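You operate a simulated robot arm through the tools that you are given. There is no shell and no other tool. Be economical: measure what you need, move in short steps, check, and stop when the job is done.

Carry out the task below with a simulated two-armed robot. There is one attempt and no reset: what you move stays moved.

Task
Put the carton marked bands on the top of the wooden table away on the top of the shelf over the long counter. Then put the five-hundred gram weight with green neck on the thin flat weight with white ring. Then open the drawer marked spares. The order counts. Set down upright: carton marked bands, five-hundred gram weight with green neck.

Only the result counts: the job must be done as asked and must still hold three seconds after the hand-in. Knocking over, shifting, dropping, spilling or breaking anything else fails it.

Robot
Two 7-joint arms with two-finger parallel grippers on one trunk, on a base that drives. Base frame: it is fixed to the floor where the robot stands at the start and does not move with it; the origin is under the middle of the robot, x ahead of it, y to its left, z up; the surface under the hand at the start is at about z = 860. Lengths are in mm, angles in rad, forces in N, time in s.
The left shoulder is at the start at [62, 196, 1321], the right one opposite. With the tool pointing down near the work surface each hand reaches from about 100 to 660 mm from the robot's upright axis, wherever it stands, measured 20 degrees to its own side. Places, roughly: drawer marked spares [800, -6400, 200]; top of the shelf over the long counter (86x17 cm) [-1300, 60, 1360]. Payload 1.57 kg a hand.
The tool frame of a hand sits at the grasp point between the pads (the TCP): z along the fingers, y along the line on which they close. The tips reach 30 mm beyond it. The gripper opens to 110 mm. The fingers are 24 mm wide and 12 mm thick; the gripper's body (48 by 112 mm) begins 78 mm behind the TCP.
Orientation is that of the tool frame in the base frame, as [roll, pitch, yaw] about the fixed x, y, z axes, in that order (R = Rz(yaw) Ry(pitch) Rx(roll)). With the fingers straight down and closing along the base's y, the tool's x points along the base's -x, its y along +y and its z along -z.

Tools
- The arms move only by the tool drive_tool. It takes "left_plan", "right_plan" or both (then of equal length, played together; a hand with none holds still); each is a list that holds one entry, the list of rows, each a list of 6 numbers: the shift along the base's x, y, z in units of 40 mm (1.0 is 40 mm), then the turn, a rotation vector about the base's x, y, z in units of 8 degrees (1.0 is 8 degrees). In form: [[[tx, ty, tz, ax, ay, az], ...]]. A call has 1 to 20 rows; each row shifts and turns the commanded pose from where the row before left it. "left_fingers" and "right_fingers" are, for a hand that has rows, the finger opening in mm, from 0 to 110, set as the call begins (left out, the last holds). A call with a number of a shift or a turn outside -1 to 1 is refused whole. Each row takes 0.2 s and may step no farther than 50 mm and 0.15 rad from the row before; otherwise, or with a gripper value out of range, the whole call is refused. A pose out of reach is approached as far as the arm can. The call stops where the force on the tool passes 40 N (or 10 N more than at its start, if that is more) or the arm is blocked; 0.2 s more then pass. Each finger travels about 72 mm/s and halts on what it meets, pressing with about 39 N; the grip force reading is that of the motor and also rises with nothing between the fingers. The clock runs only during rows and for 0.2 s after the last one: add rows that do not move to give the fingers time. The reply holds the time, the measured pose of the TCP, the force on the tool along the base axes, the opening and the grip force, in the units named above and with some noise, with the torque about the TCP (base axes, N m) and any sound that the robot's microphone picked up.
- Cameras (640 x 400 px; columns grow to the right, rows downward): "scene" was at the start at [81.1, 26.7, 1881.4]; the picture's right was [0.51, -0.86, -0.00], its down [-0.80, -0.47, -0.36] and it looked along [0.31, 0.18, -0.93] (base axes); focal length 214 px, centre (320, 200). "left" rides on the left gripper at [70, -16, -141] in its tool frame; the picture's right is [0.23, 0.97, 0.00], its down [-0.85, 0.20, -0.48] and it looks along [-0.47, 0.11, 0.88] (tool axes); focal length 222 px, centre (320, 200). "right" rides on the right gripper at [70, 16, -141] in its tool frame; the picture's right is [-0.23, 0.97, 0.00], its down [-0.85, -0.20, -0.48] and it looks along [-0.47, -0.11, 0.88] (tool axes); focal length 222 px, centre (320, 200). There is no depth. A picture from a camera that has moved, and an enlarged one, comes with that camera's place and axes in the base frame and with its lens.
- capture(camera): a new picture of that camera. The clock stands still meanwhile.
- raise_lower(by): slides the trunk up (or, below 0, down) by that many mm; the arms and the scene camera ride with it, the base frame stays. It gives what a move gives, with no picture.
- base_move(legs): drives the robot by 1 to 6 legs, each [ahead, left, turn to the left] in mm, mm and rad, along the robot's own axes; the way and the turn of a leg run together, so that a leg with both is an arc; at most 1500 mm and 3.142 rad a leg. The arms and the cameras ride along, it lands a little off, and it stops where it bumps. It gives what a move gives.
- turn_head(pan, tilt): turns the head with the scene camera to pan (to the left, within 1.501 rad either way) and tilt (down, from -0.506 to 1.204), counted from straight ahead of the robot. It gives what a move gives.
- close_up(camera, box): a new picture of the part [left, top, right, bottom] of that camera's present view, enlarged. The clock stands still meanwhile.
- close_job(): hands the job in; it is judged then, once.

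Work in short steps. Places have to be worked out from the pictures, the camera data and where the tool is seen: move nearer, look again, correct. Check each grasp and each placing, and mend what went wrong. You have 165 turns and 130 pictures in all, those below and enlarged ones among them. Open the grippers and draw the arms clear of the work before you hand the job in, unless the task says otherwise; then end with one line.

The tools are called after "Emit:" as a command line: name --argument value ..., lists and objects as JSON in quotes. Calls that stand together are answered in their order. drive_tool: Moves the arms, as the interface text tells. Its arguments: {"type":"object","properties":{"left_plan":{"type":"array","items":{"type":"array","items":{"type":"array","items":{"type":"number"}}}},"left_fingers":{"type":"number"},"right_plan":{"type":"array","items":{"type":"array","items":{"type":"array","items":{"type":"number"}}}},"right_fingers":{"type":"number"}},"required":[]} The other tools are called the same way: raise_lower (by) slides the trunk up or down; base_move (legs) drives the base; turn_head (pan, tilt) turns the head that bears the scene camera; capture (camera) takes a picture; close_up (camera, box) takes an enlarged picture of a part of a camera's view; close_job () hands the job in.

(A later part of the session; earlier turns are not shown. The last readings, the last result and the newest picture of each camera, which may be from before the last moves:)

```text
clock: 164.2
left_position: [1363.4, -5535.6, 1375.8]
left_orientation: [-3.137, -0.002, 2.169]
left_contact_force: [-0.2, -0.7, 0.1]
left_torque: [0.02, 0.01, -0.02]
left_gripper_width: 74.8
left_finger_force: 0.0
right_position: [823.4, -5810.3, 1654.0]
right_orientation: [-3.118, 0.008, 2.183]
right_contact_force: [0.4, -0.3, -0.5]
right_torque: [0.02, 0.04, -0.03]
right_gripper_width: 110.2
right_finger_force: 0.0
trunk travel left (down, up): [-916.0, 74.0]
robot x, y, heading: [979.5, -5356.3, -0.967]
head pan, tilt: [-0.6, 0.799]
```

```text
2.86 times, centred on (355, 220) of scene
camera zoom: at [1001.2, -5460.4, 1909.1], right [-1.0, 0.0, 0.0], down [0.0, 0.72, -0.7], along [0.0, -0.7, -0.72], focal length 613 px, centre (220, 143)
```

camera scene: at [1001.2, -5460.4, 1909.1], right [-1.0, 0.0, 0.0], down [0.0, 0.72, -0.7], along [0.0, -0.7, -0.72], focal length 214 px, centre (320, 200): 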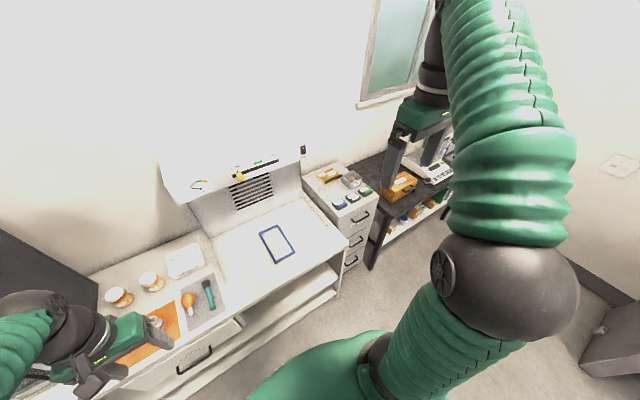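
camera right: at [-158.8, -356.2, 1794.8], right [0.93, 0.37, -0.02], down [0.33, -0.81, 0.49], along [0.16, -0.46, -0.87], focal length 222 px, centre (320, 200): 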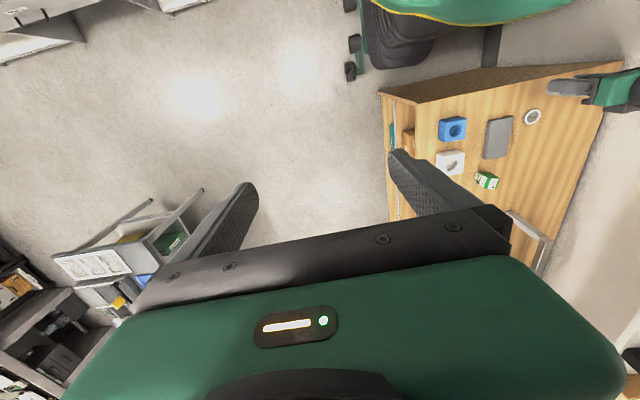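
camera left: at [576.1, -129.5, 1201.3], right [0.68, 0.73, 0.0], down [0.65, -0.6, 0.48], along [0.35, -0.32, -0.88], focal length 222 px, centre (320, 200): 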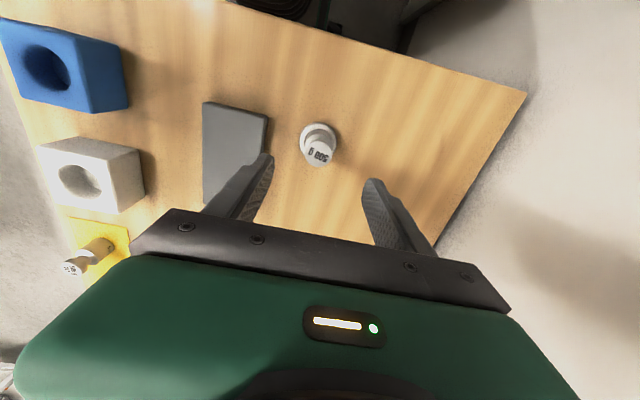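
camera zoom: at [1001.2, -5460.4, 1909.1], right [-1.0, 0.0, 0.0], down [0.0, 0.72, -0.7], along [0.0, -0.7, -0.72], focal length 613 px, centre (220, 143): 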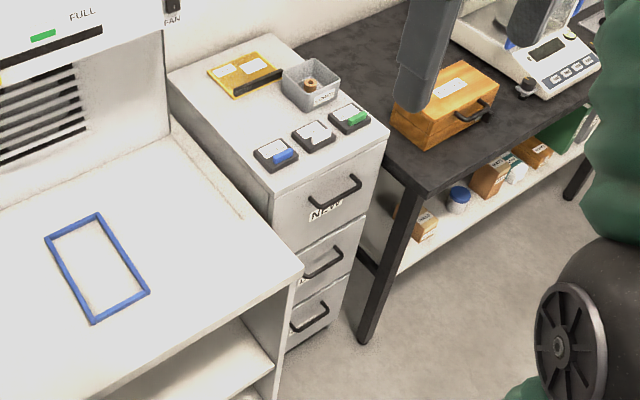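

Bottom handle computes to about (728,-6380,200), cabinet front facing me, between the bench and the black table. I strafe right 900 mm to stand in front and look at the labels.

Emit:
base_move --legs '[[0, -900, 0.005]]'

Emit:
turn_head --pan 0.1 --tilt 0.95

Emit:
capture --camera "scene"

```text
clock: 168.9
left_position: [622.2, -6046.0, 1375.9]
left_orientation: [-3.136, -0.003, 2.165]
left_contact_force: [-0.3, 0.1, -0.4]
left_torque: [0.01, 0.0, 0.04]
left_gripper_width: 75.3
left_finger_force: 0.0
right_position: [78.4, -6316.9, 1654.5]
right_orientation: [-3.117, 0.007, 2.174]
right_contact_force: [0.2, 0.4, 0.4]
right_torque: [-0.02, 0.0, 0.0]
right_gripper_width: 109.9
right_finger_force: 0.0
trunk travel left (down, up): [-916.0, 74.0]
robot x, y, heading: [244.3, -5864.1, -0.977]
head pan, tilt: [-0.6, 0.799]
```

```text
clock: 170.0
left_position: [619.6, -6048.0, 1376.0]
left_orientation: [-3.136, -0.002, 2.163]
left_contact_force: [0.0, 0.5, 0.4]
left_torque: [0.03, 0.01, 0.02]
left_gripper_width: 74.8
left_finger_force: 0.0
right_position: [77.1, -6318.0, 1654.7]
right_orientation: [-3.119, 0.007, 2.174]
right_contact_force: [-0.1, -0.1, 0.4]
right_torque: [0.03, 0.02, -0.01]
right_gripper_width: 110.1
right_finger_force: 0.1
trunk travel left (down, up): [-916.0, 74.0]
robot x, y, heading: [240.4, -5863.1, -0.974]
head pan, tilt: [0.099, 0.949]
```

```text
78 pictures are left
camera scene: at [305.5, -5944.5, 1897.6], right [-0.77, -0.64, 0.0], down [-0.52, 0.62, -0.58], along [0.37, -0.45, -0.81], focal length 214 px, centre (320, 200)
```

scene: 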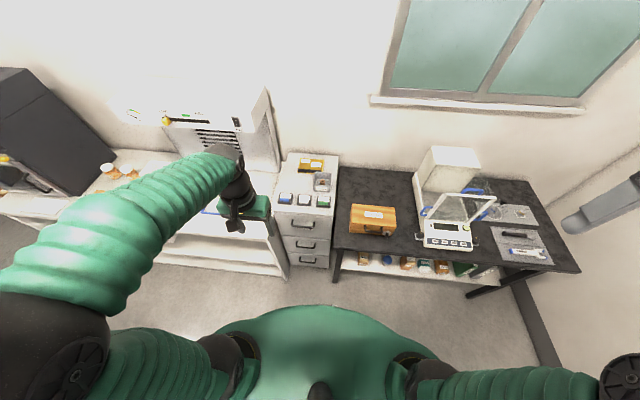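

Emit:
close_up --camera "scene" --box '[260, 200, 350, 280]'

```text
5.00 times, centred on (305, 240) of scene
camera zoom: at [305.5, -5944.5, 1897.6], right [-0.77, -0.64, 0.0], down [-0.52, 0.62, -0.58], along [0.37, -0.45, -0.81], focal length 1072 px, centre (395, 0)
```

zoom: 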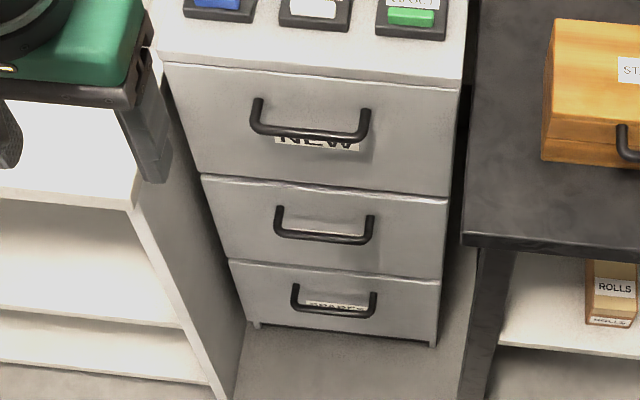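

The bottom drawer is SPARES, with a bar handle near (763,-6349,200). I'll take it with the left hand pointing forward and fingers closing vertically: first I turn the tool 90° about the vertical while moving a bit forward.

Emit:
drive_tool --left_plan '[[[0.044, -0.275, 0, 0, 0, 0.9375], [0.044, -0.275, 0, 0, 0, 0.9375], [0.044, -0.275, 0, 0, 0, 0.9375], [0.044, -0.275, 0, 0, 0, 0.9375], [0.044, -0.275, 0, 0, 0, 0.9375], [0.044, -0.275, 0, 0, 0, 0.9375], [0.044, -0.275, 0, 0, 0, 0.9375], [0.044, -0.275, 0, 0, 0, 0.9375], [0.044, -0.275, 0, 0, 0, 0.9375], [0.044, -0.275, 0, 0, 0, 0.9375], [0.044, -0.275, 0, 0, 0, 0.9375], [0.044, -0.275, 0, 0, 0, 0.9375]]]'

Emit:
drive_tool --left_plan '[[[0, 0, 0, -0.77, -0.536, 0], [0, 0, 0, -0.77, -0.536, 0], [0, 0, 0, -0.77, -0.536, 0], [0, 0, 0, -0.77, -0.536, 0], [0, 0, 0, -0.77, -0.536, 0], [0, 0, 0, -0.77, -0.536, 0], [0, 0, 0, -0.77, -0.536, 0], [0, 0, 0, -0.77, -0.536, 0]]]'

Emit:
capture --camera "scene"

```text
clock: 172.6
left_position: [640.5, -6180.4, 1375.6]
left_orientation: [-3.139, 0.001, -2.546]
left_contact_force: [-0.6, 1.0, 0.6]
left_torque: [0.01, -0.01, 0.02]
left_gripper_width: 75.1
left_finger_force: 0.0
right_position: [75.0, -6319.8, 1654.5]
right_orientation: [-3.119, 0.008, 2.174]
right_contact_force: [-0.3, 0.9, 0.1]
right_torque: [0.03, -0.02, -0.01]
right_gripper_width: 109.8
right_finger_force: 0.0
trunk travel left (down, up): [-916.0, 74.0]
robot x, y, heading: [240.3, -5866.4, -0.964]
head pan, tilt: [0.099, 0.949]
```

```text
clock: 174.4
left_position: [630.9, -6184.1, 1399.1]
left_orientation: [-2.167, -0.027, -2.559]
left_contact_force: [-0.1, 0.9, 0.0]
left_torque: [0.03, 0.0, 0.01]
left_gripper_width: 75.0
left_finger_force: 0.0
left hand out of reach, approached as far as the arm can: row 7
right_position: [71.6, -6320.3, 1653.9]
right_orientation: [-3.124, 0.009, 2.172]
right_contact_force: [0.0, -0.3, 0.0]
right_torque: [0.0, -0.02, -0.03]
right_gripper_width: 109.9
right_finger_force: 0.0
trunk travel left (down, up): [-916.0, 74.0]
robot x, y, heading: [239.8, -5863.0, -0.974]
head pan, tilt: [0.099, 0.949]
```

```text
76 pictures are left
camera scene: at [298.9, -5946.3, 1897.7], right [-0.77, -0.64, 0.0], down [-0.52, 0.62, -0.58], along [0.38, -0.45, -0.81], focal length 214 px, centre (320, 200)
```

scene: 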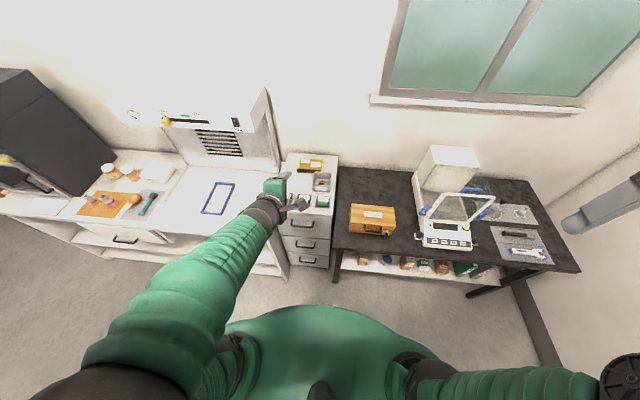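

The tool now points forward, about 34° below horizontal, which will serve. I lower the trunk in steps.

Emit:
raise_lower --by -500

Emit:
turn_head --pan 0.2 --tilt 0.8

Emit:
capture --camera "scene"

Emit:
capture --camera "left"

```text
refused: -500 is not a number from -400 to 400
```

```text
clock: 175.1
left_position: [635.6, -6184.2, 1398.1]
left_orientation: [-2.169, -0.028, -2.556]
left_contact_force: [0.0, -0.6, 0.9]
left_torque: [-0.01, 0.0, -0.01]
left_gripper_width: 75.2
left_finger_force: 0.2
right_position: [75.6, -6317.3, 1654.1]
right_orientation: [-3.118, 0.009, 2.174]
right_contact_force: [-0.1, 0.5, -0.2]
right_torque: [-0.03, -0.01, 0.0]
right_gripper_width: 110.1
right_finger_force: 0.0
trunk travel left (down, up): [-916.0, 74.0]
robot x, y, heading: [239.2, -5866.4, -0.973]
head pan, tilt: [0.201, 0.799]
```

```text
75 pictures are left
camera scene: at [315.4, -5944.6, 1909.1], right [-0.7, -0.72, 0.0], down [-0.51, 0.5, -0.7], along [0.5, -0.49, -0.72], focal length 214 px, centre (320, 200)
```

scene: 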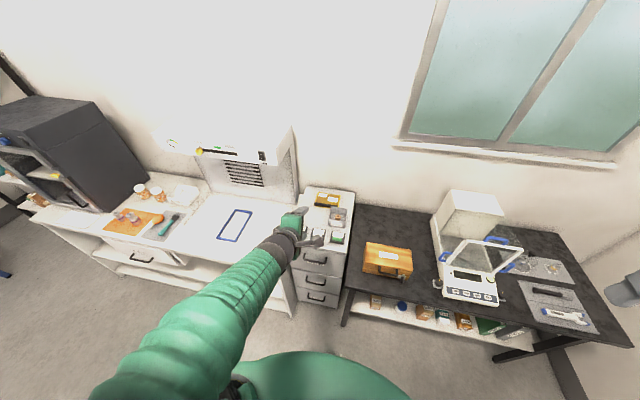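

```text
74 pictures are left
camera left: at [519.9, -6132.5, 1493.6], right [-0.51, 0.32, -0.8], down [0.44, 0.9, 0.08], along [0.74, -0.31, -0.6], focal length 222 px, centre (320, 200)
```

left: 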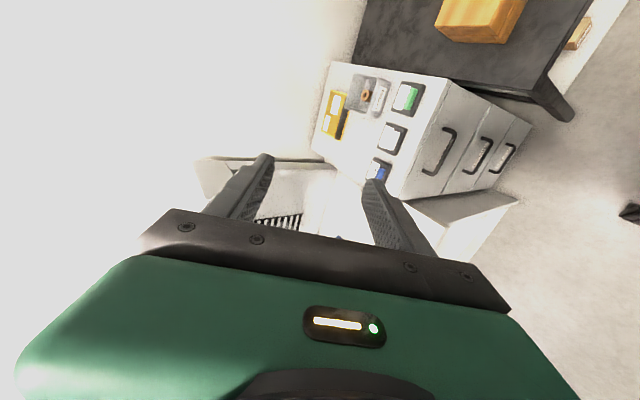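

Limit is 400 mm per call; I lower by 400 and then 350.

Emit:
raise_lower --by -400

Emit:
raise_lower --by -350

Emit:
capture --camera "scene"

Emit:
capture --camera "left"

```text
clock: 178.9
left_position: [639.7, -6180.9, 983.7]
left_orientation: [-2.209, -0.086, -2.539]
left_contact_force: [-0.4, 0.3, 0.3]
left_torque: [0.01, 0.04, -0.02]
left_gripper_width: 75.2
left_finger_force: 0.1
right_position: [74.8, -6319.3, 1253.8]
right_orientation: [-3.119, 0.007, 2.174]
right_contact_force: [0.0, 0.6, -0.4]
right_torque: [0.01, 0.0, -0.01]
right_gripper_width: 110.2
right_finger_force: 0.1
trunk travel left (down, up): [-516.0, 474.0]
robot x, y, heading: [238.3, -5861.8, -0.977]
head pan, tilt: [0.201, 0.799]
```

```text
clock: 182.3
left_position: [635.3, -6181.4, 619.3]
left_orientation: [-2.243, -0.124, -2.542]
left_contact_force: [0.2, -0.9, -0.6]
left_torque: [-0.01, -0.01, 0.0]
left_gripper_width: 74.9
left_finger_force: 0.0
right_position: [75.1, -6317.9, 902.8]
right_orientation: [-3.12, 0.007, 2.174]
right_contact_force: [-0.1, -0.6, 0.9]
right_torque: [0.0, 0.0, 0.03]
right_gripper_width: 109.9
right_finger_force: 0.1
trunk travel left (down, up): [-166.0, 824.0]
robot x, y, heading: [242.9, -5868.0, -0.975]
head pan, tilt: [0.201, 0.799]
```

```text
73 pictures are left
camera scene: at [314.9, -5945.0, 1158.4], right [-0.7, -0.72, 0.0], down [-0.51, 0.5, -0.7], along [0.5, -0.49, -0.72], focal length 214 px, centre (320, 200)
```

scene: 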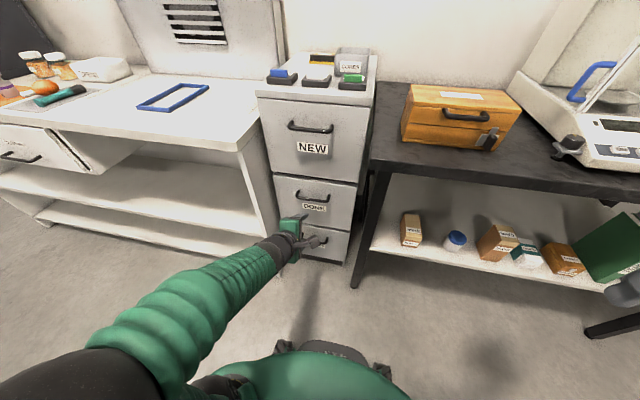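

```text
72 pictures are left
camera left: at [530.1, -6132.0, 729.2], right [-0.6, 0.32, -0.73], down [0.43, 0.9, 0.04], along [0.67, -0.29, -0.68], focal length 222 px, centre (320, 200)
```

left: 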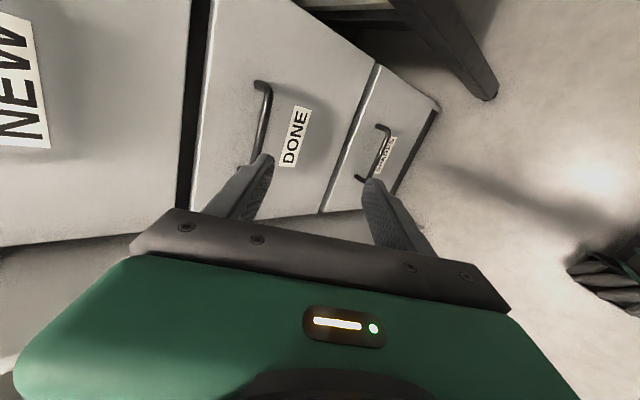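

Labels read NEW, DONE and the lowest one. I lower the hand straight down by 300 mm, staying clear of the cabinet.

Emit:
drive_tool --left_plan '[[[0, 0, -0.95, 0, 0, 0], [0, 0, -0.95, 0, 0, 0], [0, 0, -0.95, 0, 0, 0], [0, 0, -0.95, 0, 0, 0], [0, 0, -0.95, 0, 0, 0], [0, 0, -0.95, 0, 0, 0], [0, 0, -0.95, 0, 0, 0], [0, 0, -0.95, 0, 0, 0]]]'

Emit:
capture --camera "left"

Emit:
capture --camera "scene"

```text
clock: 183.1
left_position: [613.3, -6221.7, 612.8]
left_orientation: [-2.066, -0.187, -2.621]
left_contact_force: [-1.2, 0.1, -0.1]
left_torque: [-0.01, 0.04, -0.01]
left_gripper_width: 75.0
left_finger_force: 0.1
left hand out of reach, approached as far as the arm can: row 2, 3
right_position: [74.8, -6318.4, 902.6]
right_orientation: [-3.119, 0.007, 2.173]
right_contact_force: [0.0, -0.2, -0.1]
right_torque: [0.0, -0.01, 0.0]
right_gripper_width: 109.9
right_finger_force: 0.1
trunk travel left (down, up): [-166.0, 824.0]
robot x, y, heading: [243.5, -5863.1, -0.971]
head pan, tilt: [0.201, 0.799]
stopped in row 3 (left hand): the arm was blocked; the commanded pose is now the measured one
```

```text
71 pictures are left
camera left: at [507.8, -6148.0, 706.4], right [-0.56, 0.21, -0.8], down [0.48, 0.87, -0.11], along [0.67, -0.44, -0.59], focal length 222 px, centre (320, 200)
```

left: 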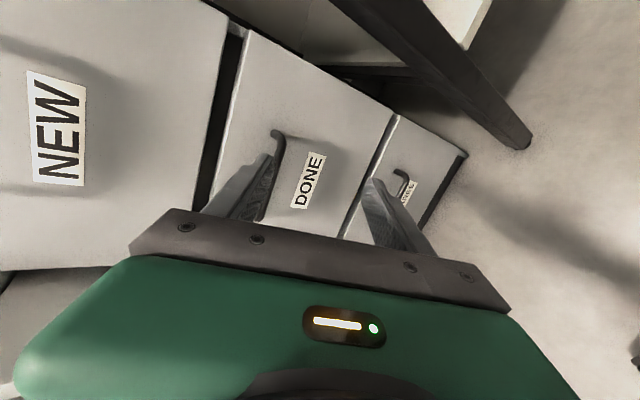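

```text
70 pictures are left
camera scene: at [314.8, -5945.3, 1158.3], right [-0.7, -0.72, 0.0], down [-0.51, 0.5, -0.7], along [0.5, -0.49, -0.72], focal length 214 px, centre (320, 200)
```

scene: 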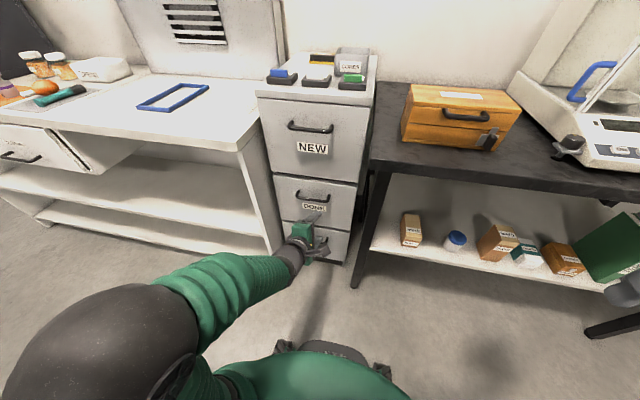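

The wrist reached its limit while folded; it should do better with the shoulder lower and the arm more outstretched. I lower the trunk a further 160 mm and then extend the hand forward and down a little.

Emit:
raise_lower --by -160

Emit:
drive_tool --left_plan '[[[0.2, -0.3, -0.6, 0, 0, 0], [0.2, -0.3, -0.6, 0, 0, 0], [0.2, -0.3, -0.6, 0, 0, 0]]]'

Emit:
capture --camera "scene"

```text
clock: 184.9
left_position: [613.2, -6221.2, 454.2]
left_orientation: [-2.066, -0.187, -2.62]
left_contact_force: [-0.2, 0.3, 0.7]
left_torque: [0.0, 0.04, 0.02]
left_gripper_width: 75.0
left_finger_force: 0.0
right_position: [75.3, -6316.9, 743.2]
right_orientation: [-3.117, 0.006, 2.175]
right_contact_force: [-0.9, -0.3, 0.0]
right_torque: [-0.01, -0.01, 0.0]
right_gripper_width: 109.9
right_finger_force: 0.0
trunk travel left (down, up): [-6.0, 984.0]
robot x, y, heading: [239.8, -5864.2, -0.972]
head pan, tilt: [0.201, 0.799]
```

```text
clock: 185.4
left_position: [622.8, -6244.1, 480.3]
left_orientation: [-1.957, -0.315, -2.643]
left_contact_force: [0.5, 0.1, -0.2]
left_torque: [0.03, 0.01, 0.0]
left_gripper_width: 75.0
left_finger_force: 0.1
left hand out of reach, approached as far as the arm can: row 2
right_position: [75.0, -6317.4, 743.7]
right_orientation: [-3.118, 0.008, 2.175]
right_contact_force: [-0.3, -0.3, 0.3]
right_torque: [-0.01, -0.01, -0.01]
right_gripper_width: 110.1
right_finger_force: 0.0
trunk travel left (down, up): [-6.0, 984.0]
robot x, y, heading: [239.3, -5860.1, -0.972]
head pan, tilt: [0.201, 0.799]
stopped in row 2 (left hand): the arm was blocked; the commanded pose is now the measured one
```

```text
69 pictures are left
camera scene: at [314.9, -5944.9, 999.0], right [-0.7, -0.72, 0.0], down [-0.51, 0.5, -0.7], along [0.5, -0.49, -0.72], focal length 214 px, centre (320, 200)
```

scene: 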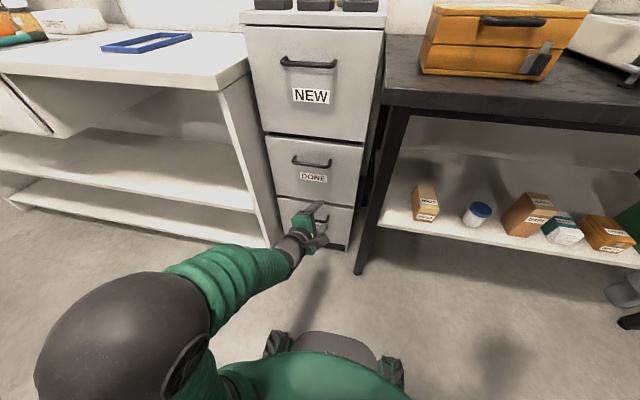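

The arm is stuck at a wrist limit in this turn direction. I bring the tool back to pointing straight down, to try the opposite turn.

Emit:
drive_tool --left_plan '[[[-0.1, 0.14, 0, 0.36, -0.66, 0], [-0.1, 0.14, 0, 0.36, -0.66, 0], [-0.1, 0.14, 0, 0.36, -0.66, 0], [0, 0, 0.1, 0.828, 0.452, 0], [0, 0, 0.1, 0.828, 0.452, 0], [0, 0, 0.1, 0.828, 0.452, 0], [0, 0, 0.1, 0.828, 0.452, 0], [0, 0, 0.1, 0.828, 0.452, 0], [0, 0, 0.1, 0.828, 0.452, 0], [0, 0, 0.1, 0.828, 0.452, 0], [0, 0, 0.1, 0.828, 0.452, 0], [0, 0, 0.1, 0.828, 0.452, 0], [0, 0, 0, 0, 0, 0]]]'

```text
clock: 187.5
left_position: [611.6, -6227.6, 542.2]
left_orientation: [-2.714, -0.159, -2.646]
left_contact_force: [0.1, -0.1, 0.8]
left_torque: [0.0, 0.0, 0.02]
left_gripper_width: 75.0
left_finger_force: 0.0
right_position: [75.1, -6316.6, 745.7]
right_orientation: [-3.121, 0.007, 2.174]
right_contact_force: [0.3, -0.4, 0.4]
right_torque: [-0.01, 0.01, -0.01]
right_gripper_width: 110.0
right_finger_force: 0.0
trunk travel left (down, up): [-6.0, 984.0]
robot x, y, heading: [236.5, -5865.5, -0.972]
head pan, tilt: [0.201, 0.799]
stopped in row 10 (left hand): the arm was blocked; the commanded pose is now the measured one
```

Blocked again without contact force; probably a joint limit. I move the hand up and see how the arm responds.

Emit:
drive_tool --left_plan '[[[0, 0, 0.8, 0, 0, 0], [0, 0, 0.8, 0, 0, 0], [0, 0, 0.8, 0, 0, 0], [0, 0, 0.8, 0, 0, 0]]]'

Emit:
capture --camera "scene"

Emit:
capture --camera "right"

```text
clock: 188.7
left_position: [624.9, -6213.3, 693.8]
left_orientation: [-2.672, -0.285, -2.662]
left_contact_force: [-0.3, -0.2, -0.2]
left_torque: [0.02, -0.04, 0.0]
left_gripper_width: 74.9
left_finger_force: 0.0
right_position: [75.0, -6317.7, 742.3]
right_orientation: [-3.119, 0.008, 2.177]
right_contact_force: [-0.4, -0.2, -0.2]
right_torque: [0.0, 0.02, -0.02]
right_gripper_width: 110.1
right_finger_force: 0.0
trunk travel left (down, up): [-6.0, 984.0]
robot x, y, heading: [239.7, -5860.0, -0.974]
head pan, tilt: [0.201, 0.799]
stopped in row 4 (left hand): the arm was blocked; the commanded pose is now the measured one
```

```text
68 pictures are left
camera scene: at [315.2, -5944.9, 997.5], right [-0.7, -0.72, 0.0], down [-0.51, 0.5, -0.7], along [0.5, -0.49, -0.72], focal length 214 px, centre (320, 200)
```

scene: 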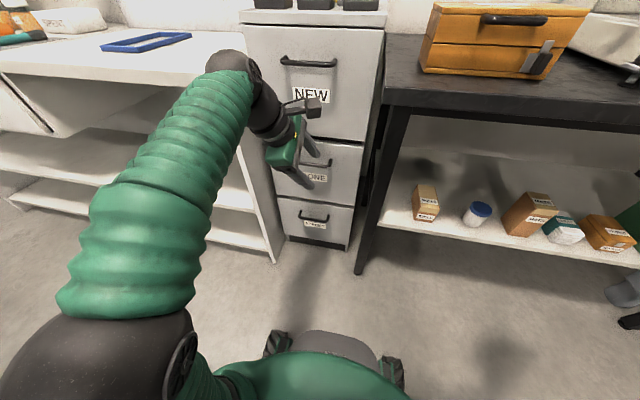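

```text
67 pictures are left
camera right: at [52.3, -6247.7, 883.3], right [0.93, 0.37, -0.02], down [0.33, -0.81, 0.49], along [0.16, -0.46, -0.87], focal length 222 px, centre (320, 200)
```

right: 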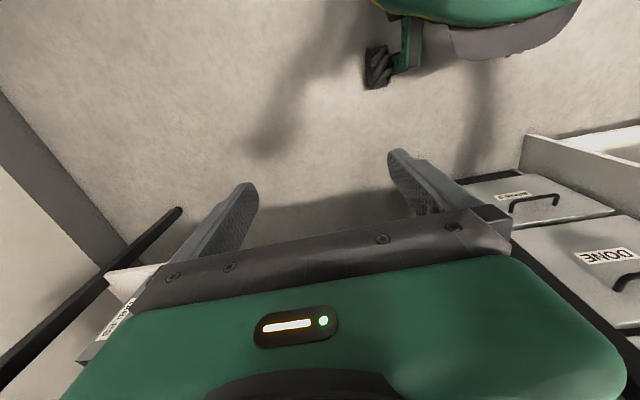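

I bring the left hand back nearer the body while undoing the tilt, then unwind the yaw.

Emit:
drive_tool --left_plan '[[[0, 0.8, 0, 0.784, -0.052, 0], [0, 0.8, 0, 0.784, -0.052, 0], [0, 0.8, 0, 0.784, -0.052, 0], [0, 0.8, 0, 0.784, -0.052, 0], [0, 0.8, 0, 0.784, -0.052, 0]]]'

Emit:
drive_tool --left_plan '[[[0, 0, -0.3, 0, 0, -0.945], [0, 0, -0.3, 0, 0, -0.945], [0, 0, -0.3, 0, 0, -0.945], [0, 0, -0.3, 0, 0, -0.945], [0, 0, -0.3, 0, 0, -0.945], [0, 0, -0.3, 0, 0, -0.945], [0, 0, -0.3, 0, 0, -0.945], [0, 0, -0.3, 0, 0, -0.945], [0, 0, -0.3, 0, 0, -0.945], [0, 0, -0.3, 0, 0, -0.945], [0, 0, -0.3, 0, 0, -0.945]]]'

Emit:
capture --camera "scene"

```text
clock: 189.9
left_position: [625.5, -6050.6, 694.7]
left_orientation: [-3.134, 0.025, -2.601]
left_contact_force: [0.0, 0.8, -0.5]
left_torque: [-0.01, 0.03, -0.02]
left_gripper_width: 75.2
left_finger_force: 0.0
right_position: [75.8, -6315.7, 744.3]
right_orientation: [-3.12, 0.009, 2.174]
right_contact_force: [0.5, 0.7, 0.1]
right_torque: [-0.01, -0.01, 0.0]
right_gripper_width: 109.7
right_finger_force: 0.1
trunk travel left (down, up): [-6.0, 984.0]
robot x, y, heading: [244.3, -5862.7, -0.975]
head pan, tilt: [0.201, 0.799]
```

```text
clock: 192.3
left_position: [625.8, -6052.7, 562.4]
left_orientation: [-3.132, 0.021, 2.229]
left_contact_force: [0.2, -0.4, 0.8]
left_torque: [0.03, 0.02, 0.04]
left_gripper_width: 75.4
left_finger_force: 0.0
right_position: [76.2, -6317.2, 744.5]
right_orientation: [-3.119, 0.008, 2.175]
right_contact_force: [0.8, -0.4, 0.6]
right_torque: [0.01, 0.02, -0.05]
right_gripper_width: 109.9
right_finger_force: 0.0
trunk travel left (down, up): [-6.0, 984.0]
robot x, y, heading: [240.1, -5864.3, -0.976]
head pan, tilt: [0.201, 0.799]
```

```text
66 pictures are left
camera scene: at [315.1, -5944.6, 999.1], right [-0.7, -0.72, 0.0], down [-0.51, 0.5, -0.7], along [0.5, -0.49, -0.72], focal length 214 px, centre (320, 200)
```

scene: 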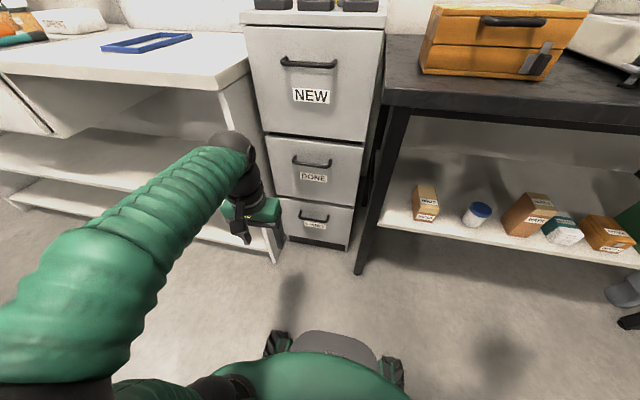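

The arm is back in a good configuration. I lower the hand with the tool down first, then pitch it forward without the yaw turn.

Emit:
drive_tool --left_plan '[[[0.05, -0.52, -0.95, 0, 0, 0], [0.05, -0.52, -0.95, 0, 0, 0], [0.05, -0.52, -0.95, 0, 0, 0], [0.05, -0.52, -0.95, 0, 0, 0], [0.05, -0.52, -0.95, 0, 0, 0], [0.05, -0.52, -0.95, 0, 0, 0]]]'

Emit:
drive_tool --left_plan '[[[0, 0, 0, -0.78, -0.53, 0], [0, 0, 0, -0.78, -0.53, 0], [0, 0, 0, -0.78, -0.53, 0], [0, 0, 0, -0.78, -0.53, 0], [0, 0, 0, -0.78, -0.53, 0], [0, 0, 0, -0.78, -0.53, 0], [0, 0, 0, -0.78, -0.53, 0]]]'

Emit:
capture --camera "scene"

```text
clock: 193.7
left_position: [637.1, -6176.6, 334.8]
left_orientation: [-3.135, 0.022, 2.229]
left_contact_force: [1.5, -0.6, -0.4]
left_torque: [-0.01, -0.03, 0.04]
left_gripper_width: 75.0
left_finger_force: 0.0
right_position: [75.4, -6316.6, 744.8]
right_orientation: [-3.118, 0.01, 2.175]
right_contact_force: [0.6, 0.2, 0.9]
right_torque: [0.01, -0.01, 0.04]
right_gripper_width: 109.9
right_finger_force: 0.1
trunk travel left (down, up): [-6.0, 984.0]
robot x, y, heading: [239.9, -5862.6, -0.971]
head pan, tilt: [0.201, 0.799]
```

```text
clock: 195.5
left_position: [656.6, -6199.3, 379.2]
left_orientation: [-2.88, 1.023, 2.454]
left_contact_force: [0.5, 0.3, 0.1]
left_torque: [0.02, 0.0, -0.05]
left_gripper_width: 75.1
left_finger_force: 0.1
left hand out of reach, approached as far as the arm can: row 7
right_position: [75.7, -6317.0, 745.4]
right_orientation: [-3.119, 0.009, 2.174]
right_contact_force: [0.1, 0.3, 0.5]
right_torque: [0.01, 0.01, 0.04]
right_gripper_width: 110.0
right_finger_force: 0.0
trunk travel left (down, up): [-6.0, 984.0]
robot x, y, heading: [239.7, -5860.2, -0.972]
head pan, tilt: [0.201, 0.799]
stopped in row 7 (left hand): the arm was blocked; the commanded pose is now the measured one
```

```text
65 pictures are left
camera scene: at [315.1, -5944.9, 999.6], right [-0.7, -0.72, 0.0], down [-0.51, 0.5, -0.7], along [0.5, -0.49, -0.72], focal length 214 px, centre (320, 200)
```

scene: 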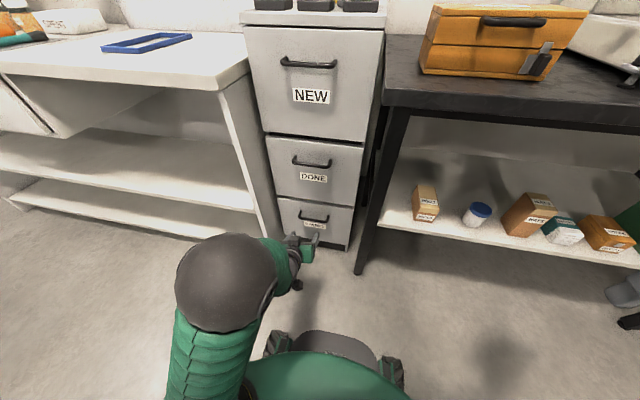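

The tool points forward at about 55–60° from vertical. I ease the pitch slightly and roll the tool about its own axis in the opposite sense so that the fingers close vertically.

Emit:
drive_tool --left_plan '[[[0, 0, 0, 0.78, 0.53, 0], [0, 0, 0, 0.407, -0.62, -0.579], [0, 0, 0, 0.407, -0.62, -0.579], [0, 0, 0, 0.407, -0.62, -0.579], [0, 0, 0, 0.407, -0.62, -0.579], [0, 0, 0, 0.407, -0.62, -0.579], [0, 0, 0, 0.407, -0.62, -0.579], [0, 0, 0, 0.407, -0.62, -0.579], [0, 0, 0, 0.407, -0.62, -0.579], [0, 0, 0, 0.407, -0.62, -0.579], [0, 0, 0, 0.407, -0.62, -0.579], [0, 0, 0, 0.407, -0.62, -0.579], [0, 0, 0, 0.407, -0.62, -0.579]]]'

Emit:
capture --camera "left"

Emit:
capture --camera "scene"

```text
clock: 198.5
left_position: [699.6, -6167.8, 367.7]
left_orientation: [2.276, 0.085, 0.8]
left_contact_force: [0.3, -0.3, 0.7]
left_torque: [0.0, -0.01, 0.0]
left_gripper_width: 75.1
left_finger_force: 0.0
right_position: [75.6, -6316.1, 743.4]
right_orientation: [-3.122, 0.011, 2.175]
right_contact_force: [0.4, 0.0, 0.5]
right_torque: [-0.01, 0.0, 0.02]
right_gripper_width: 110.0
right_finger_force: 0.1
trunk travel left (down, up): [-6.0, 984.0]
robot x, y, heading: [239.2, -5859.2, -0.974]
head pan, tilt: [0.201, 0.799]
stopped in row 13 (left hand): the arm was blocked; the commanded pose is now the measured one
```

```text
64 pictures are left
camera left: at [666.5, -6032.0, 440.4], right [0.65, -0.23, 0.72], down [-0.73, -0.42, 0.53], along [0.18, -0.88, -0.44], focal length 222 px, centre (320, 200)
```

left: 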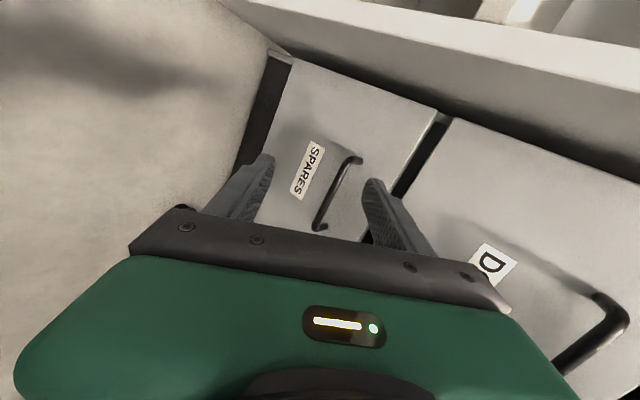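

```text
63 pictures are left
camera scene: at [315.2, -5945.0, 998.3], right [-0.7, -0.72, 0.0], down [-0.51, 0.5, -0.7], along [0.5, -0.48, -0.72], focal length 214 px, centre (320, 200)
```

scene: 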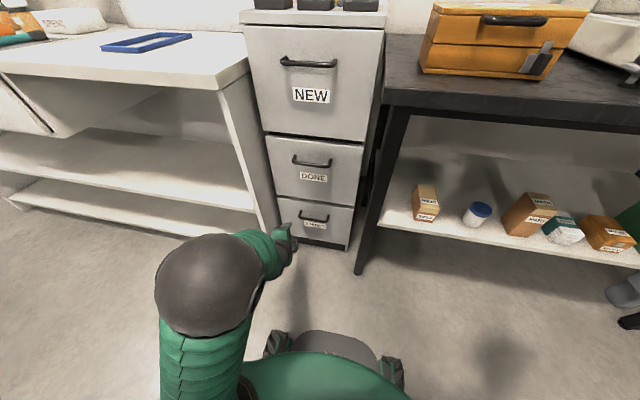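

SPARES is confirmed and the fingers now close vertically, straddling the handle's sight line. I take enlarged views to triangulate the bar.

Emit:
close_up --camera "scene" --box '[260, 180, 360, 270]'

Emit:
close_up --camera "left" --box '[230, 110, 430, 260]'

```text
4.44 times, centred on (310, 225) of scene
camera zoom: at [315.2, -5945.0, 998.3], right [-0.7, -0.72, 0.0], down [-0.51, 0.5, -0.7], along [0.5, -0.48, -0.72], focal length 953 px, centre (364, 89)
```

zoom: 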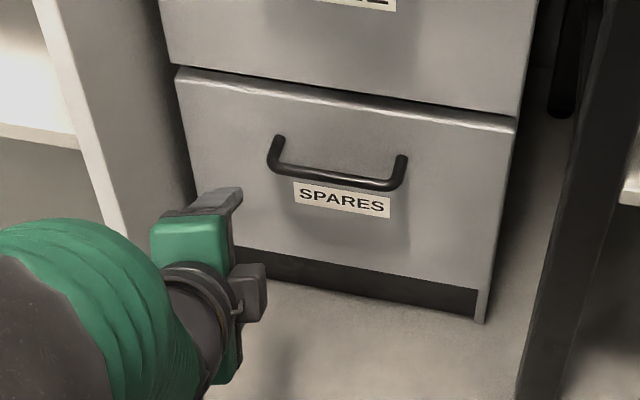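

```text
2.67 times, centred on (330, 185) of left
camera zoom: at [666.5, -6032.0, 440.4], right [0.65, -0.23, 0.72], down [-0.73, -0.42, 0.53], along [0.18, -0.88, -0.44], focal length 592 px, centre (293, 240)
```

zoom: 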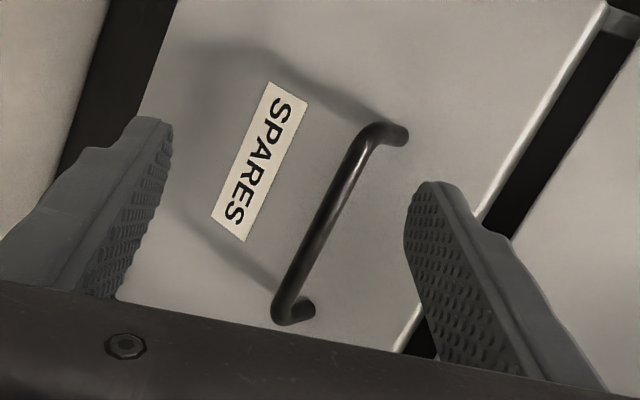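

The bar is centred near (739,-6318,305), standing ~36 mm off the drawer front. I move to a pre-grasp point 90 mm back along the tool axis with the fingers at 46 mm.

Emit:
drive_tool --left_plan '[[[-0.1, -0.56, 0.04, 0, 0, 0], [-0.1, -0.56, 0.04, 0, 0, 0], [-0.1, -0.56, 0.04, 0, 0, 0], [-0.1, -0.55, 0.05, 0, 0, 0], [0, 0, 0, 0, 0, 0]]]' --left_fingers 46

Emit:
close_up --camera "left" --box '[200, 80, 440, 260]'

Emit:
close_up --camera "scene" --box '[240, 160, 380, 290]'

```text
clock: 199.9
left_position: [740.1, -6234.3, 425.2]
left_orientation: [2.201, 0.197, 0.922]
left_contact_force: [0.6, 0.5, 0.0]
left_torque: [0.0, 0.03, -0.01]
left_gripper_width: 46.0
left_finger_force: 0.1
right_position: [75.2, -6315.9, 744.4]
right_orientation: [-3.119, 0.008, 2.173]
right_contact_force: [-0.6, 0.0, -0.1]
right_torque: [-0.01, 0.02, 0.0]
right_gripper_width: 110.1
right_finger_force: 0.0
trunk travel left (down, up): [-6.0, 984.0]
robot x, y, heading: [237.3, -5864.4, -0.973]
head pan, tilt: [0.201, 0.799]
stopped in row 5 (left hand): the arm was blocked; the commanded pose is now the measured one
```

```text
2.22 times, centred on (320, 170) of left
camera zoom: at [690.7, -6095.4, 482.7], right [0.69, -0.05, 0.73], down [-0.67, -0.44, 0.6], along [0.29, -0.9, -0.33], focal length 494 px, centre (320, 267)
```

zoom: 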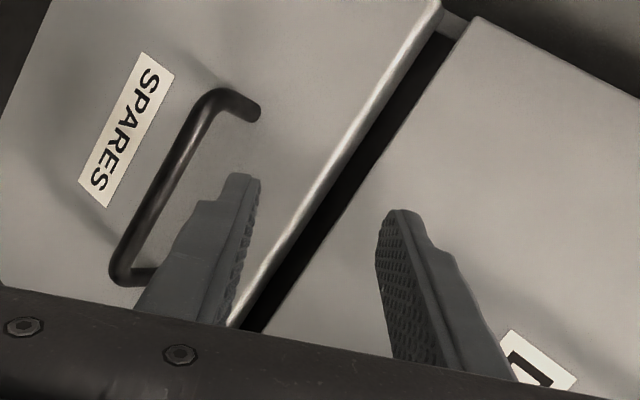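

```text
3.08 times, centred on (310, 225) of scene
camera zoom: at [315.3, -5945.0, 998.6], right [-0.7, -0.72, 0.0], down [-0.51, 0.5, -0.7], along [0.5, -0.48, -0.72], focal length 660 px, centre (351, 123)
```

zoom: 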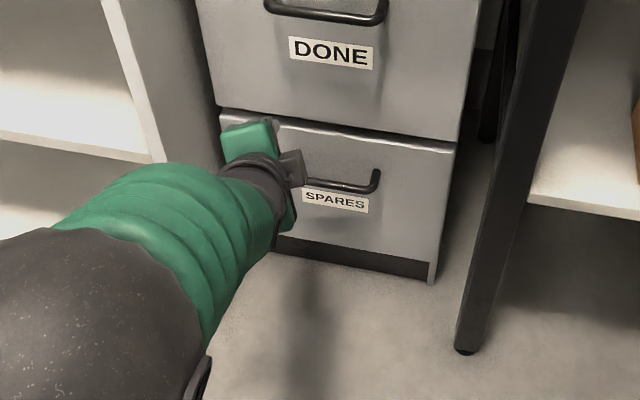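

The folded arm is again at its limits. A higher shoulder gives a straighter arm sloping down to the bar, so I back off 80 mm and raise the trunk 330 mm.

Emit:
base_move --legs '[[-80, 0, 0]]'

Emit:
raise_lower --by 330

Emit:
drive_tool --left_plan '[[[0, 0.1, -0.8, 0, 0, 0], [0, 0.1, -0.8, 0, 0, 0], [0, 0.1, -0.8, 0, 0, 0], [0, 0.1, -0.8, 0, 0, 0]]]'

Emit:
capture --camera "scene"

```text
clock: 201.0
left_position: [692.9, -6168.3, 426.6]
left_orientation: [2.203, 0.198, 0.919]
left_contact_force: [-0.6, -0.1, -1.1]
left_torque: [0.0, -0.06, -0.04]
left_gripper_width: 46.0
left_finger_force: 0.0
right_position: [29.2, -6249.9, 744.7]
right_orientation: [-3.119, 0.007, 2.175]
right_contact_force: [0.5, 0.2, 0.1]
right_torque: [0.0, 0.04, -0.03]
right_gripper_width: 110.1
right_finger_force: 0.1
trunk travel left (down, up): [-6.0, 984.0]
robot x, y, heading: [194.3, -5795.5, -0.973]
head pan, tilt: [0.201, 0.799]
```

```text
clock: 204.2
left_position: [695.3, -6167.0, 757.8]
left_orientation: [2.202, 0.198, 0.923]
left_contact_force: [0.0, 0.8, 0.6]
left_torque: [-0.01, 0.02, 0.0]
left_gripper_width: 45.7
left_finger_force: 0.0
right_position: [30.0, -6249.5, 1075.8]
right_orientation: [-3.119, 0.01, 2.175]
right_contact_force: [0.2, 0.0, 0.2]
right_torque: [-0.03, -0.02, -0.01]
right_gripper_width: 110.0
right_finger_force: 0.1
trunk travel left (down, up): [-336.0, 654.0]
robot x, y, heading: [196.0, -5796.4, -0.972]
head pan, tilt: [0.201, 0.799]
```

```text
clock: 205.2
left_position: [693.7, -6152.3, 628.0]
left_orientation: [2.202, 0.199, 0.917]
left_contact_force: [-0.5, 0.1, -0.2]
left_torque: [0.01, -0.01, 0.01]
left_gripper_width: 46.1
left_finger_force: 0.1
right_position: [29.3, -6250.9, 1073.6]
right_orientation: [-3.119, 0.009, 2.174]
right_contact_force: [0.0, 0.3, -0.2]
right_torque: [0.0, 0.0, 0.0]
right_gripper_width: 110.0
right_finger_force: 0.0
trunk travel left (down, up): [-336.0, 654.0]
robot x, y, heading: [194.6, -5794.4, -0.974]
head pan, tilt: [0.201, 0.799]
```

```text
58 pictures are left
camera scene: at [270.4, -5879.9, 1329.0], right [-0.7, -0.72, 0.0], down [-0.51, 0.5, -0.7], along [0.5, -0.48, -0.72], focal length 214 px, centre (320, 200)
```

scene: 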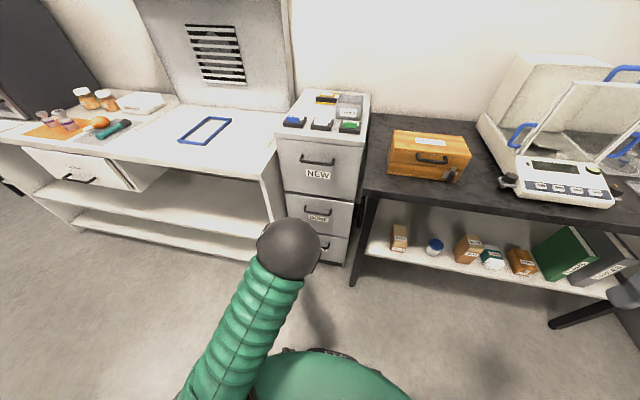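

No limits now. I continue down toward the pre-grasp height.

Emit:
drive_tool --left_plan '[[[-0.1, -0.08, -0.9, 0, 0, 0], [-0.1, -0.08, -0.9, 0, 0, 0], [-0.1, -0.08, -0.9, 0, 0, 0], [-0.1, -0.08, -0.9, 0, 0, 0], [-0.1, -0.08, -0.9, 0, 0, 0], [-0.1, -0.08, -0.9, 0, 0, 0]]]'

Emit:
capture --camera "left"

Emit:
capture --camera "scene"

```text
clock: 206.6
left_position: [684.5, -6168.1, 420.1]
left_orientation: [2.195, 0.208, 0.953]
left_contact_force: [0.7, 0.8, -0.7]
left_torque: [-0.03, -0.03, 0.01]
left_gripper_width: 46.0
left_finger_force: 0.1
right_position: [29.8, -6252.1, 1076.7]
right_orientation: [-3.118, 0.009, 2.176]
right_contact_force: [-0.1, -0.8, -0.1]
right_torque: [-0.01, 0.0, 0.03]
right_gripper_width: 110.1
right_finger_force: 0.0
trunk travel left (down, up): [-336.0, 654.0]
robot x, y, heading: [195.7, -5796.9, -0.969]
head pan, tilt: [0.201, 0.799]
```

```text
57 pictures are left
camera left: at [631.0, -6030.2, 474.5], right [0.69, -0.02, 0.73], down [-0.65, -0.45, 0.61], along [0.32, -0.89, -0.32], focal length 222 px, centre (320, 200)
```

left: 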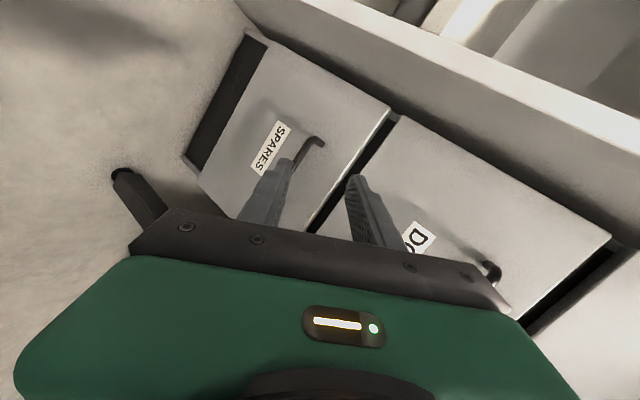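

```text
56 pictures are left
camera scene: at [270.8, -5880.1, 1330.5], right [-0.7, -0.72, 0.0], down [-0.51, 0.5, -0.7], along [0.5, -0.48, -0.72], focal length 214 px, centre (320, 200)
```

scene: 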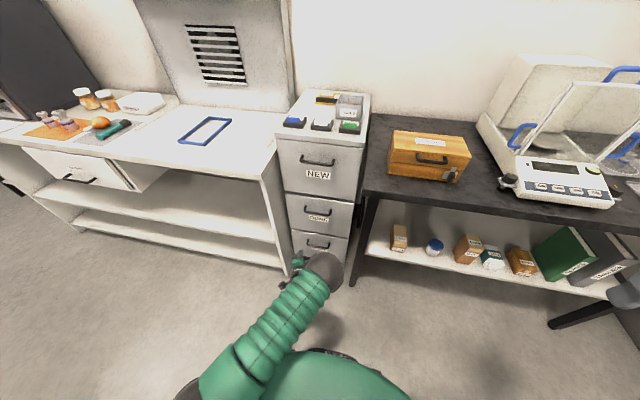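

I square the tool to the bar (about 20° off now) and move to the pre-grasp point 110 mm back from the bar.

Emit:
drive_tool --left_plan '[[[0, 0, 0, 0.28, -0.24, -0.6], [0, 0, 0, 0.28, -0.24, -0.6], [0.03, -0.49, -0.3, 0.28, -0.24, -0.6], [0.03, -0.49, -0.3, 0.28, -0.24, -0.6], [0.03, -0.49, -0.3, 0, 0, 0], [0.03, -0.49, -0.3, 0, 0, 0]]]'

Emit:
close_up --camera "left" --box '[200, 60, 440, 260]'

Emit:
close_up --camera "scene" --box '[250, 180, 390, 300]'

```text
clock: 208.0
left_position: [694.5, -6244.7, 371.7]
left_orientation: [2.216, 0.0, 0.625]
left_contact_force: [0.1, -0.4, 0.8]
left_torque: [0.0, -0.01, -0.01]
left_gripper_width: 45.8
left_finger_force: 0.1
right_position: [29.5, -6250.3, 1075.6]
right_orientation: [-3.12, 0.008, 2.173]
right_contact_force: [-0.2, 0.2, 0.0]
right_torque: [0.0, 0.02, 0.02]
right_gripper_width: 109.9
right_finger_force: 0.1
trunk travel left (down, up): [-336.0, 654.0]
robot x, y, heading: [195.1, -5796.2, -0.972]
head pan, tilt: [0.201, 0.799]
```

```text
2.00 times, centred on (320, 160) of left
camera zoom: at [678.6, -6105.4, 444.8], right [0.53, -0.34, 0.78], down [-0.85, -0.29, 0.45], along [0.07, -0.89, -0.44], focal length 444 px, centre (320, 280)
```

zoom: 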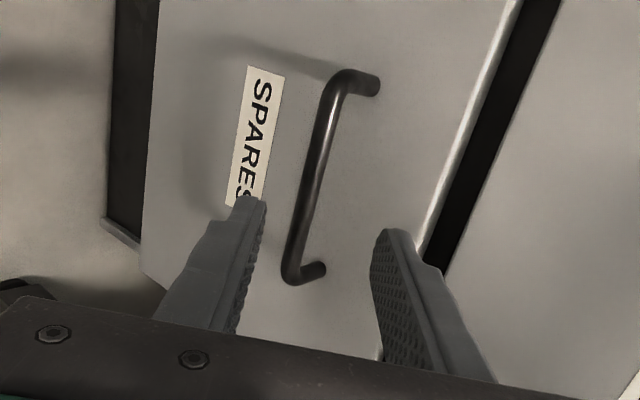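

```text
3.33 times, centred on (320, 240) of scene
camera zoom: at [270.1, -5880.0, 1330.6], right [-0.7, -0.72, 0.0], down [-0.51, 0.5, -0.7], along [0.5, -0.48, -0.72], focal length 715 px, centre (320, 67)
```

zoom: 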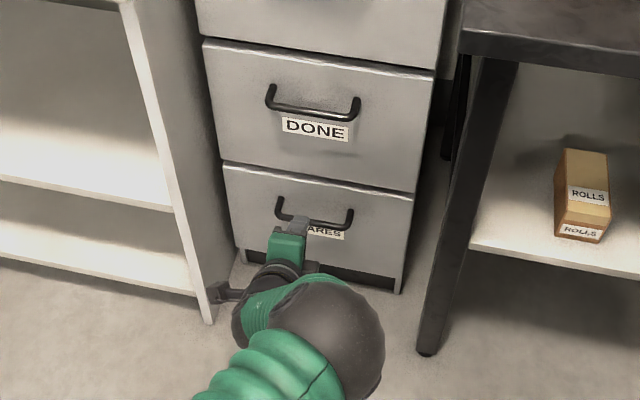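

Pose reached exactly; the bar lies ~108 mm ahead on the tool axis, centred to about 3 mm. I advance 75% of the way and check.

Emit:
drive_tool --left_plan '[[[0.256, -0.355, -0.354, 0, 0, 0], [0.256, -0.355, -0.354, 0, 0, 0], [0.256, -0.355, -0.354, 0, 0, 0], [0, 0, 0, 0, 0, 0]]]'

Emit:
close_up --camera "left" --box '[200, 60, 440, 260]'

```text
clock: 209.0
left_position: [703.1, -6294.0, 320.6]
left_orientation: [2.226, -0.009, 0.582]
left_contact_force: [-0.3, -0.2, -0.2]
left_torque: [-0.02, -0.01, -0.03]
left_gripper_width: 46.0
left_finger_force: 0.0
right_position: [30.0, -6250.6, 1074.5]
right_orientation: [-3.119, 0.01, 2.174]
right_contact_force: [0.5, -0.6, 0.3]
right_torque: [0.03, 0.0, 0.0]
right_gripper_width: 109.9
right_finger_force: 0.2
trunk travel left (down, up): [-336.0, 654.0]
robot x, y, heading: [192.1, -5797.6, -0.973]
head pan, tilt: [0.201, 0.799]
```

```text
2.00 times, centred on (320, 160) of left
camera zoom: at [693.4, -6154.7, 395.7], right [0.51, -0.37, 0.77], down [-0.86, -0.26, 0.44], along [0.03, -0.89, -0.45], focal length 444 px, centre (320, 280)
```

zoom: 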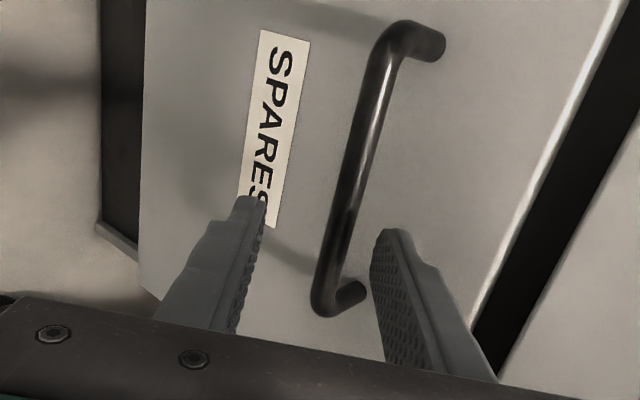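

The arm is almost fully stretched and lags ~22 mm sideways. I retreat to the pre-grasp point, bring the base 75 mm closer while drawing the hand back the same amount, and retry.

Emit:
drive_tool --left_plan '[[[-0.256, 0.355, 0.354, 0, 0, 0], [-0.256, 0.355, 0.354, 0, 0, 0], [-0.256, 0.355, 0.354, 0, 0, 0], [-0.4, 0.5, 0.3, 0, 0, 0], [-0.4, 0.5, 0.3, 0, 0, 0], [-0.3, 0.5, 0, 0, 0, 0]]]'

Emit:
base_move --legs '[[75, 0, 0]]'

Emit:
drive_tool --left_plan '[[[0, 0, 0, 0, 0, 0], [0, 0, 0, 0, 0, 0], [0, 0, 0, 0, 0, 0], [0, 0, 0, 0, 0, 0], [0, 0, 0, 0, 0, 0], [0, 0, 0, 0, 0, 0], [0, 0, 0, 0, 0, 0], [0, 0, 0, 0, 0, 0], [0, 0, 0, 0, 0, 0], [0, 0, 0, 0, 0, 0]]]'

```text
clock: 210.3
left_position: [718.4, -6151.2, 383.0]
left_orientation: [2.241, -0.018, 0.756]
left_contact_force: [1.2, -0.3, 0.4]
left_torque: [0.03, 0.0, -0.01]
left_gripper_width: 45.9
left_finger_force: 0.1
right_position: [29.3, -6248.7, 1077.4]
right_orientation: [-3.118, 0.01, 2.173]
right_contact_force: [-0.3, 0.1, 1.0]
right_torque: [0.01, -0.02, 0.01]
right_gripper_width: 110.0
right_finger_force: 0.0
trunk travel left (down, up): [-336.0, 654.0]
robot x, y, heading: [196.2, -5795.1, -0.976]
head pan, tilt: [0.201, 0.799]
stopped in row 6 (left hand): the arm was blocked; the commanded pose is now the measured one
```

```text
clock: 211.3
left_position: [760.2, -6218.3, 382.2]
left_orientation: [2.238, -0.017, 0.754]
left_contact_force: [0.5, -0.5, 0.0]
left_torque: [-0.03, -0.02, 0.03]
left_gripper_width: 45.8
left_finger_force: 0.1
right_position: [72.2, -6313.6, 1075.6]
right_orientation: [-3.123, 0.009, 2.175]
right_contact_force: [0.0, 0.1, 0.5]
right_torque: [0.04, 0.01, 0.01]
right_gripper_width: 109.9
right_finger_force: 0.1
trunk travel left (down, up): [-336.0, 654.0]
robot x, y, heading: [236.1, -5859.9, -0.973]
head pan, tilt: [0.201, 0.799]
```

```text
clock: 213.5
left_position: [761.4, -6215.3, 382.8]
left_orientation: [2.235, -0.016, 0.759]
left_contact_force: [-0.6, -0.2, -0.4]
left_torque: [0.0, 0.0, 0.0]
left_gripper_width: 45.6
left_finger_force: 0.0
right_position: [72.6, -6311.7, 1076.1]
right_orientation: [-3.121, 0.011, 2.175]
right_contact_force: [-0.1, 0.0, -0.2]
right_torque: [0.04, -0.01, 0.0]
right_gripper_width: 110.0
right_finger_force: 0.0
trunk travel left (down, up): [-336.0, 654.0]
robot x, y, heading: [234.3, -5858.8, -0.976]
head pan, tilt: [0.201, 0.799]
```

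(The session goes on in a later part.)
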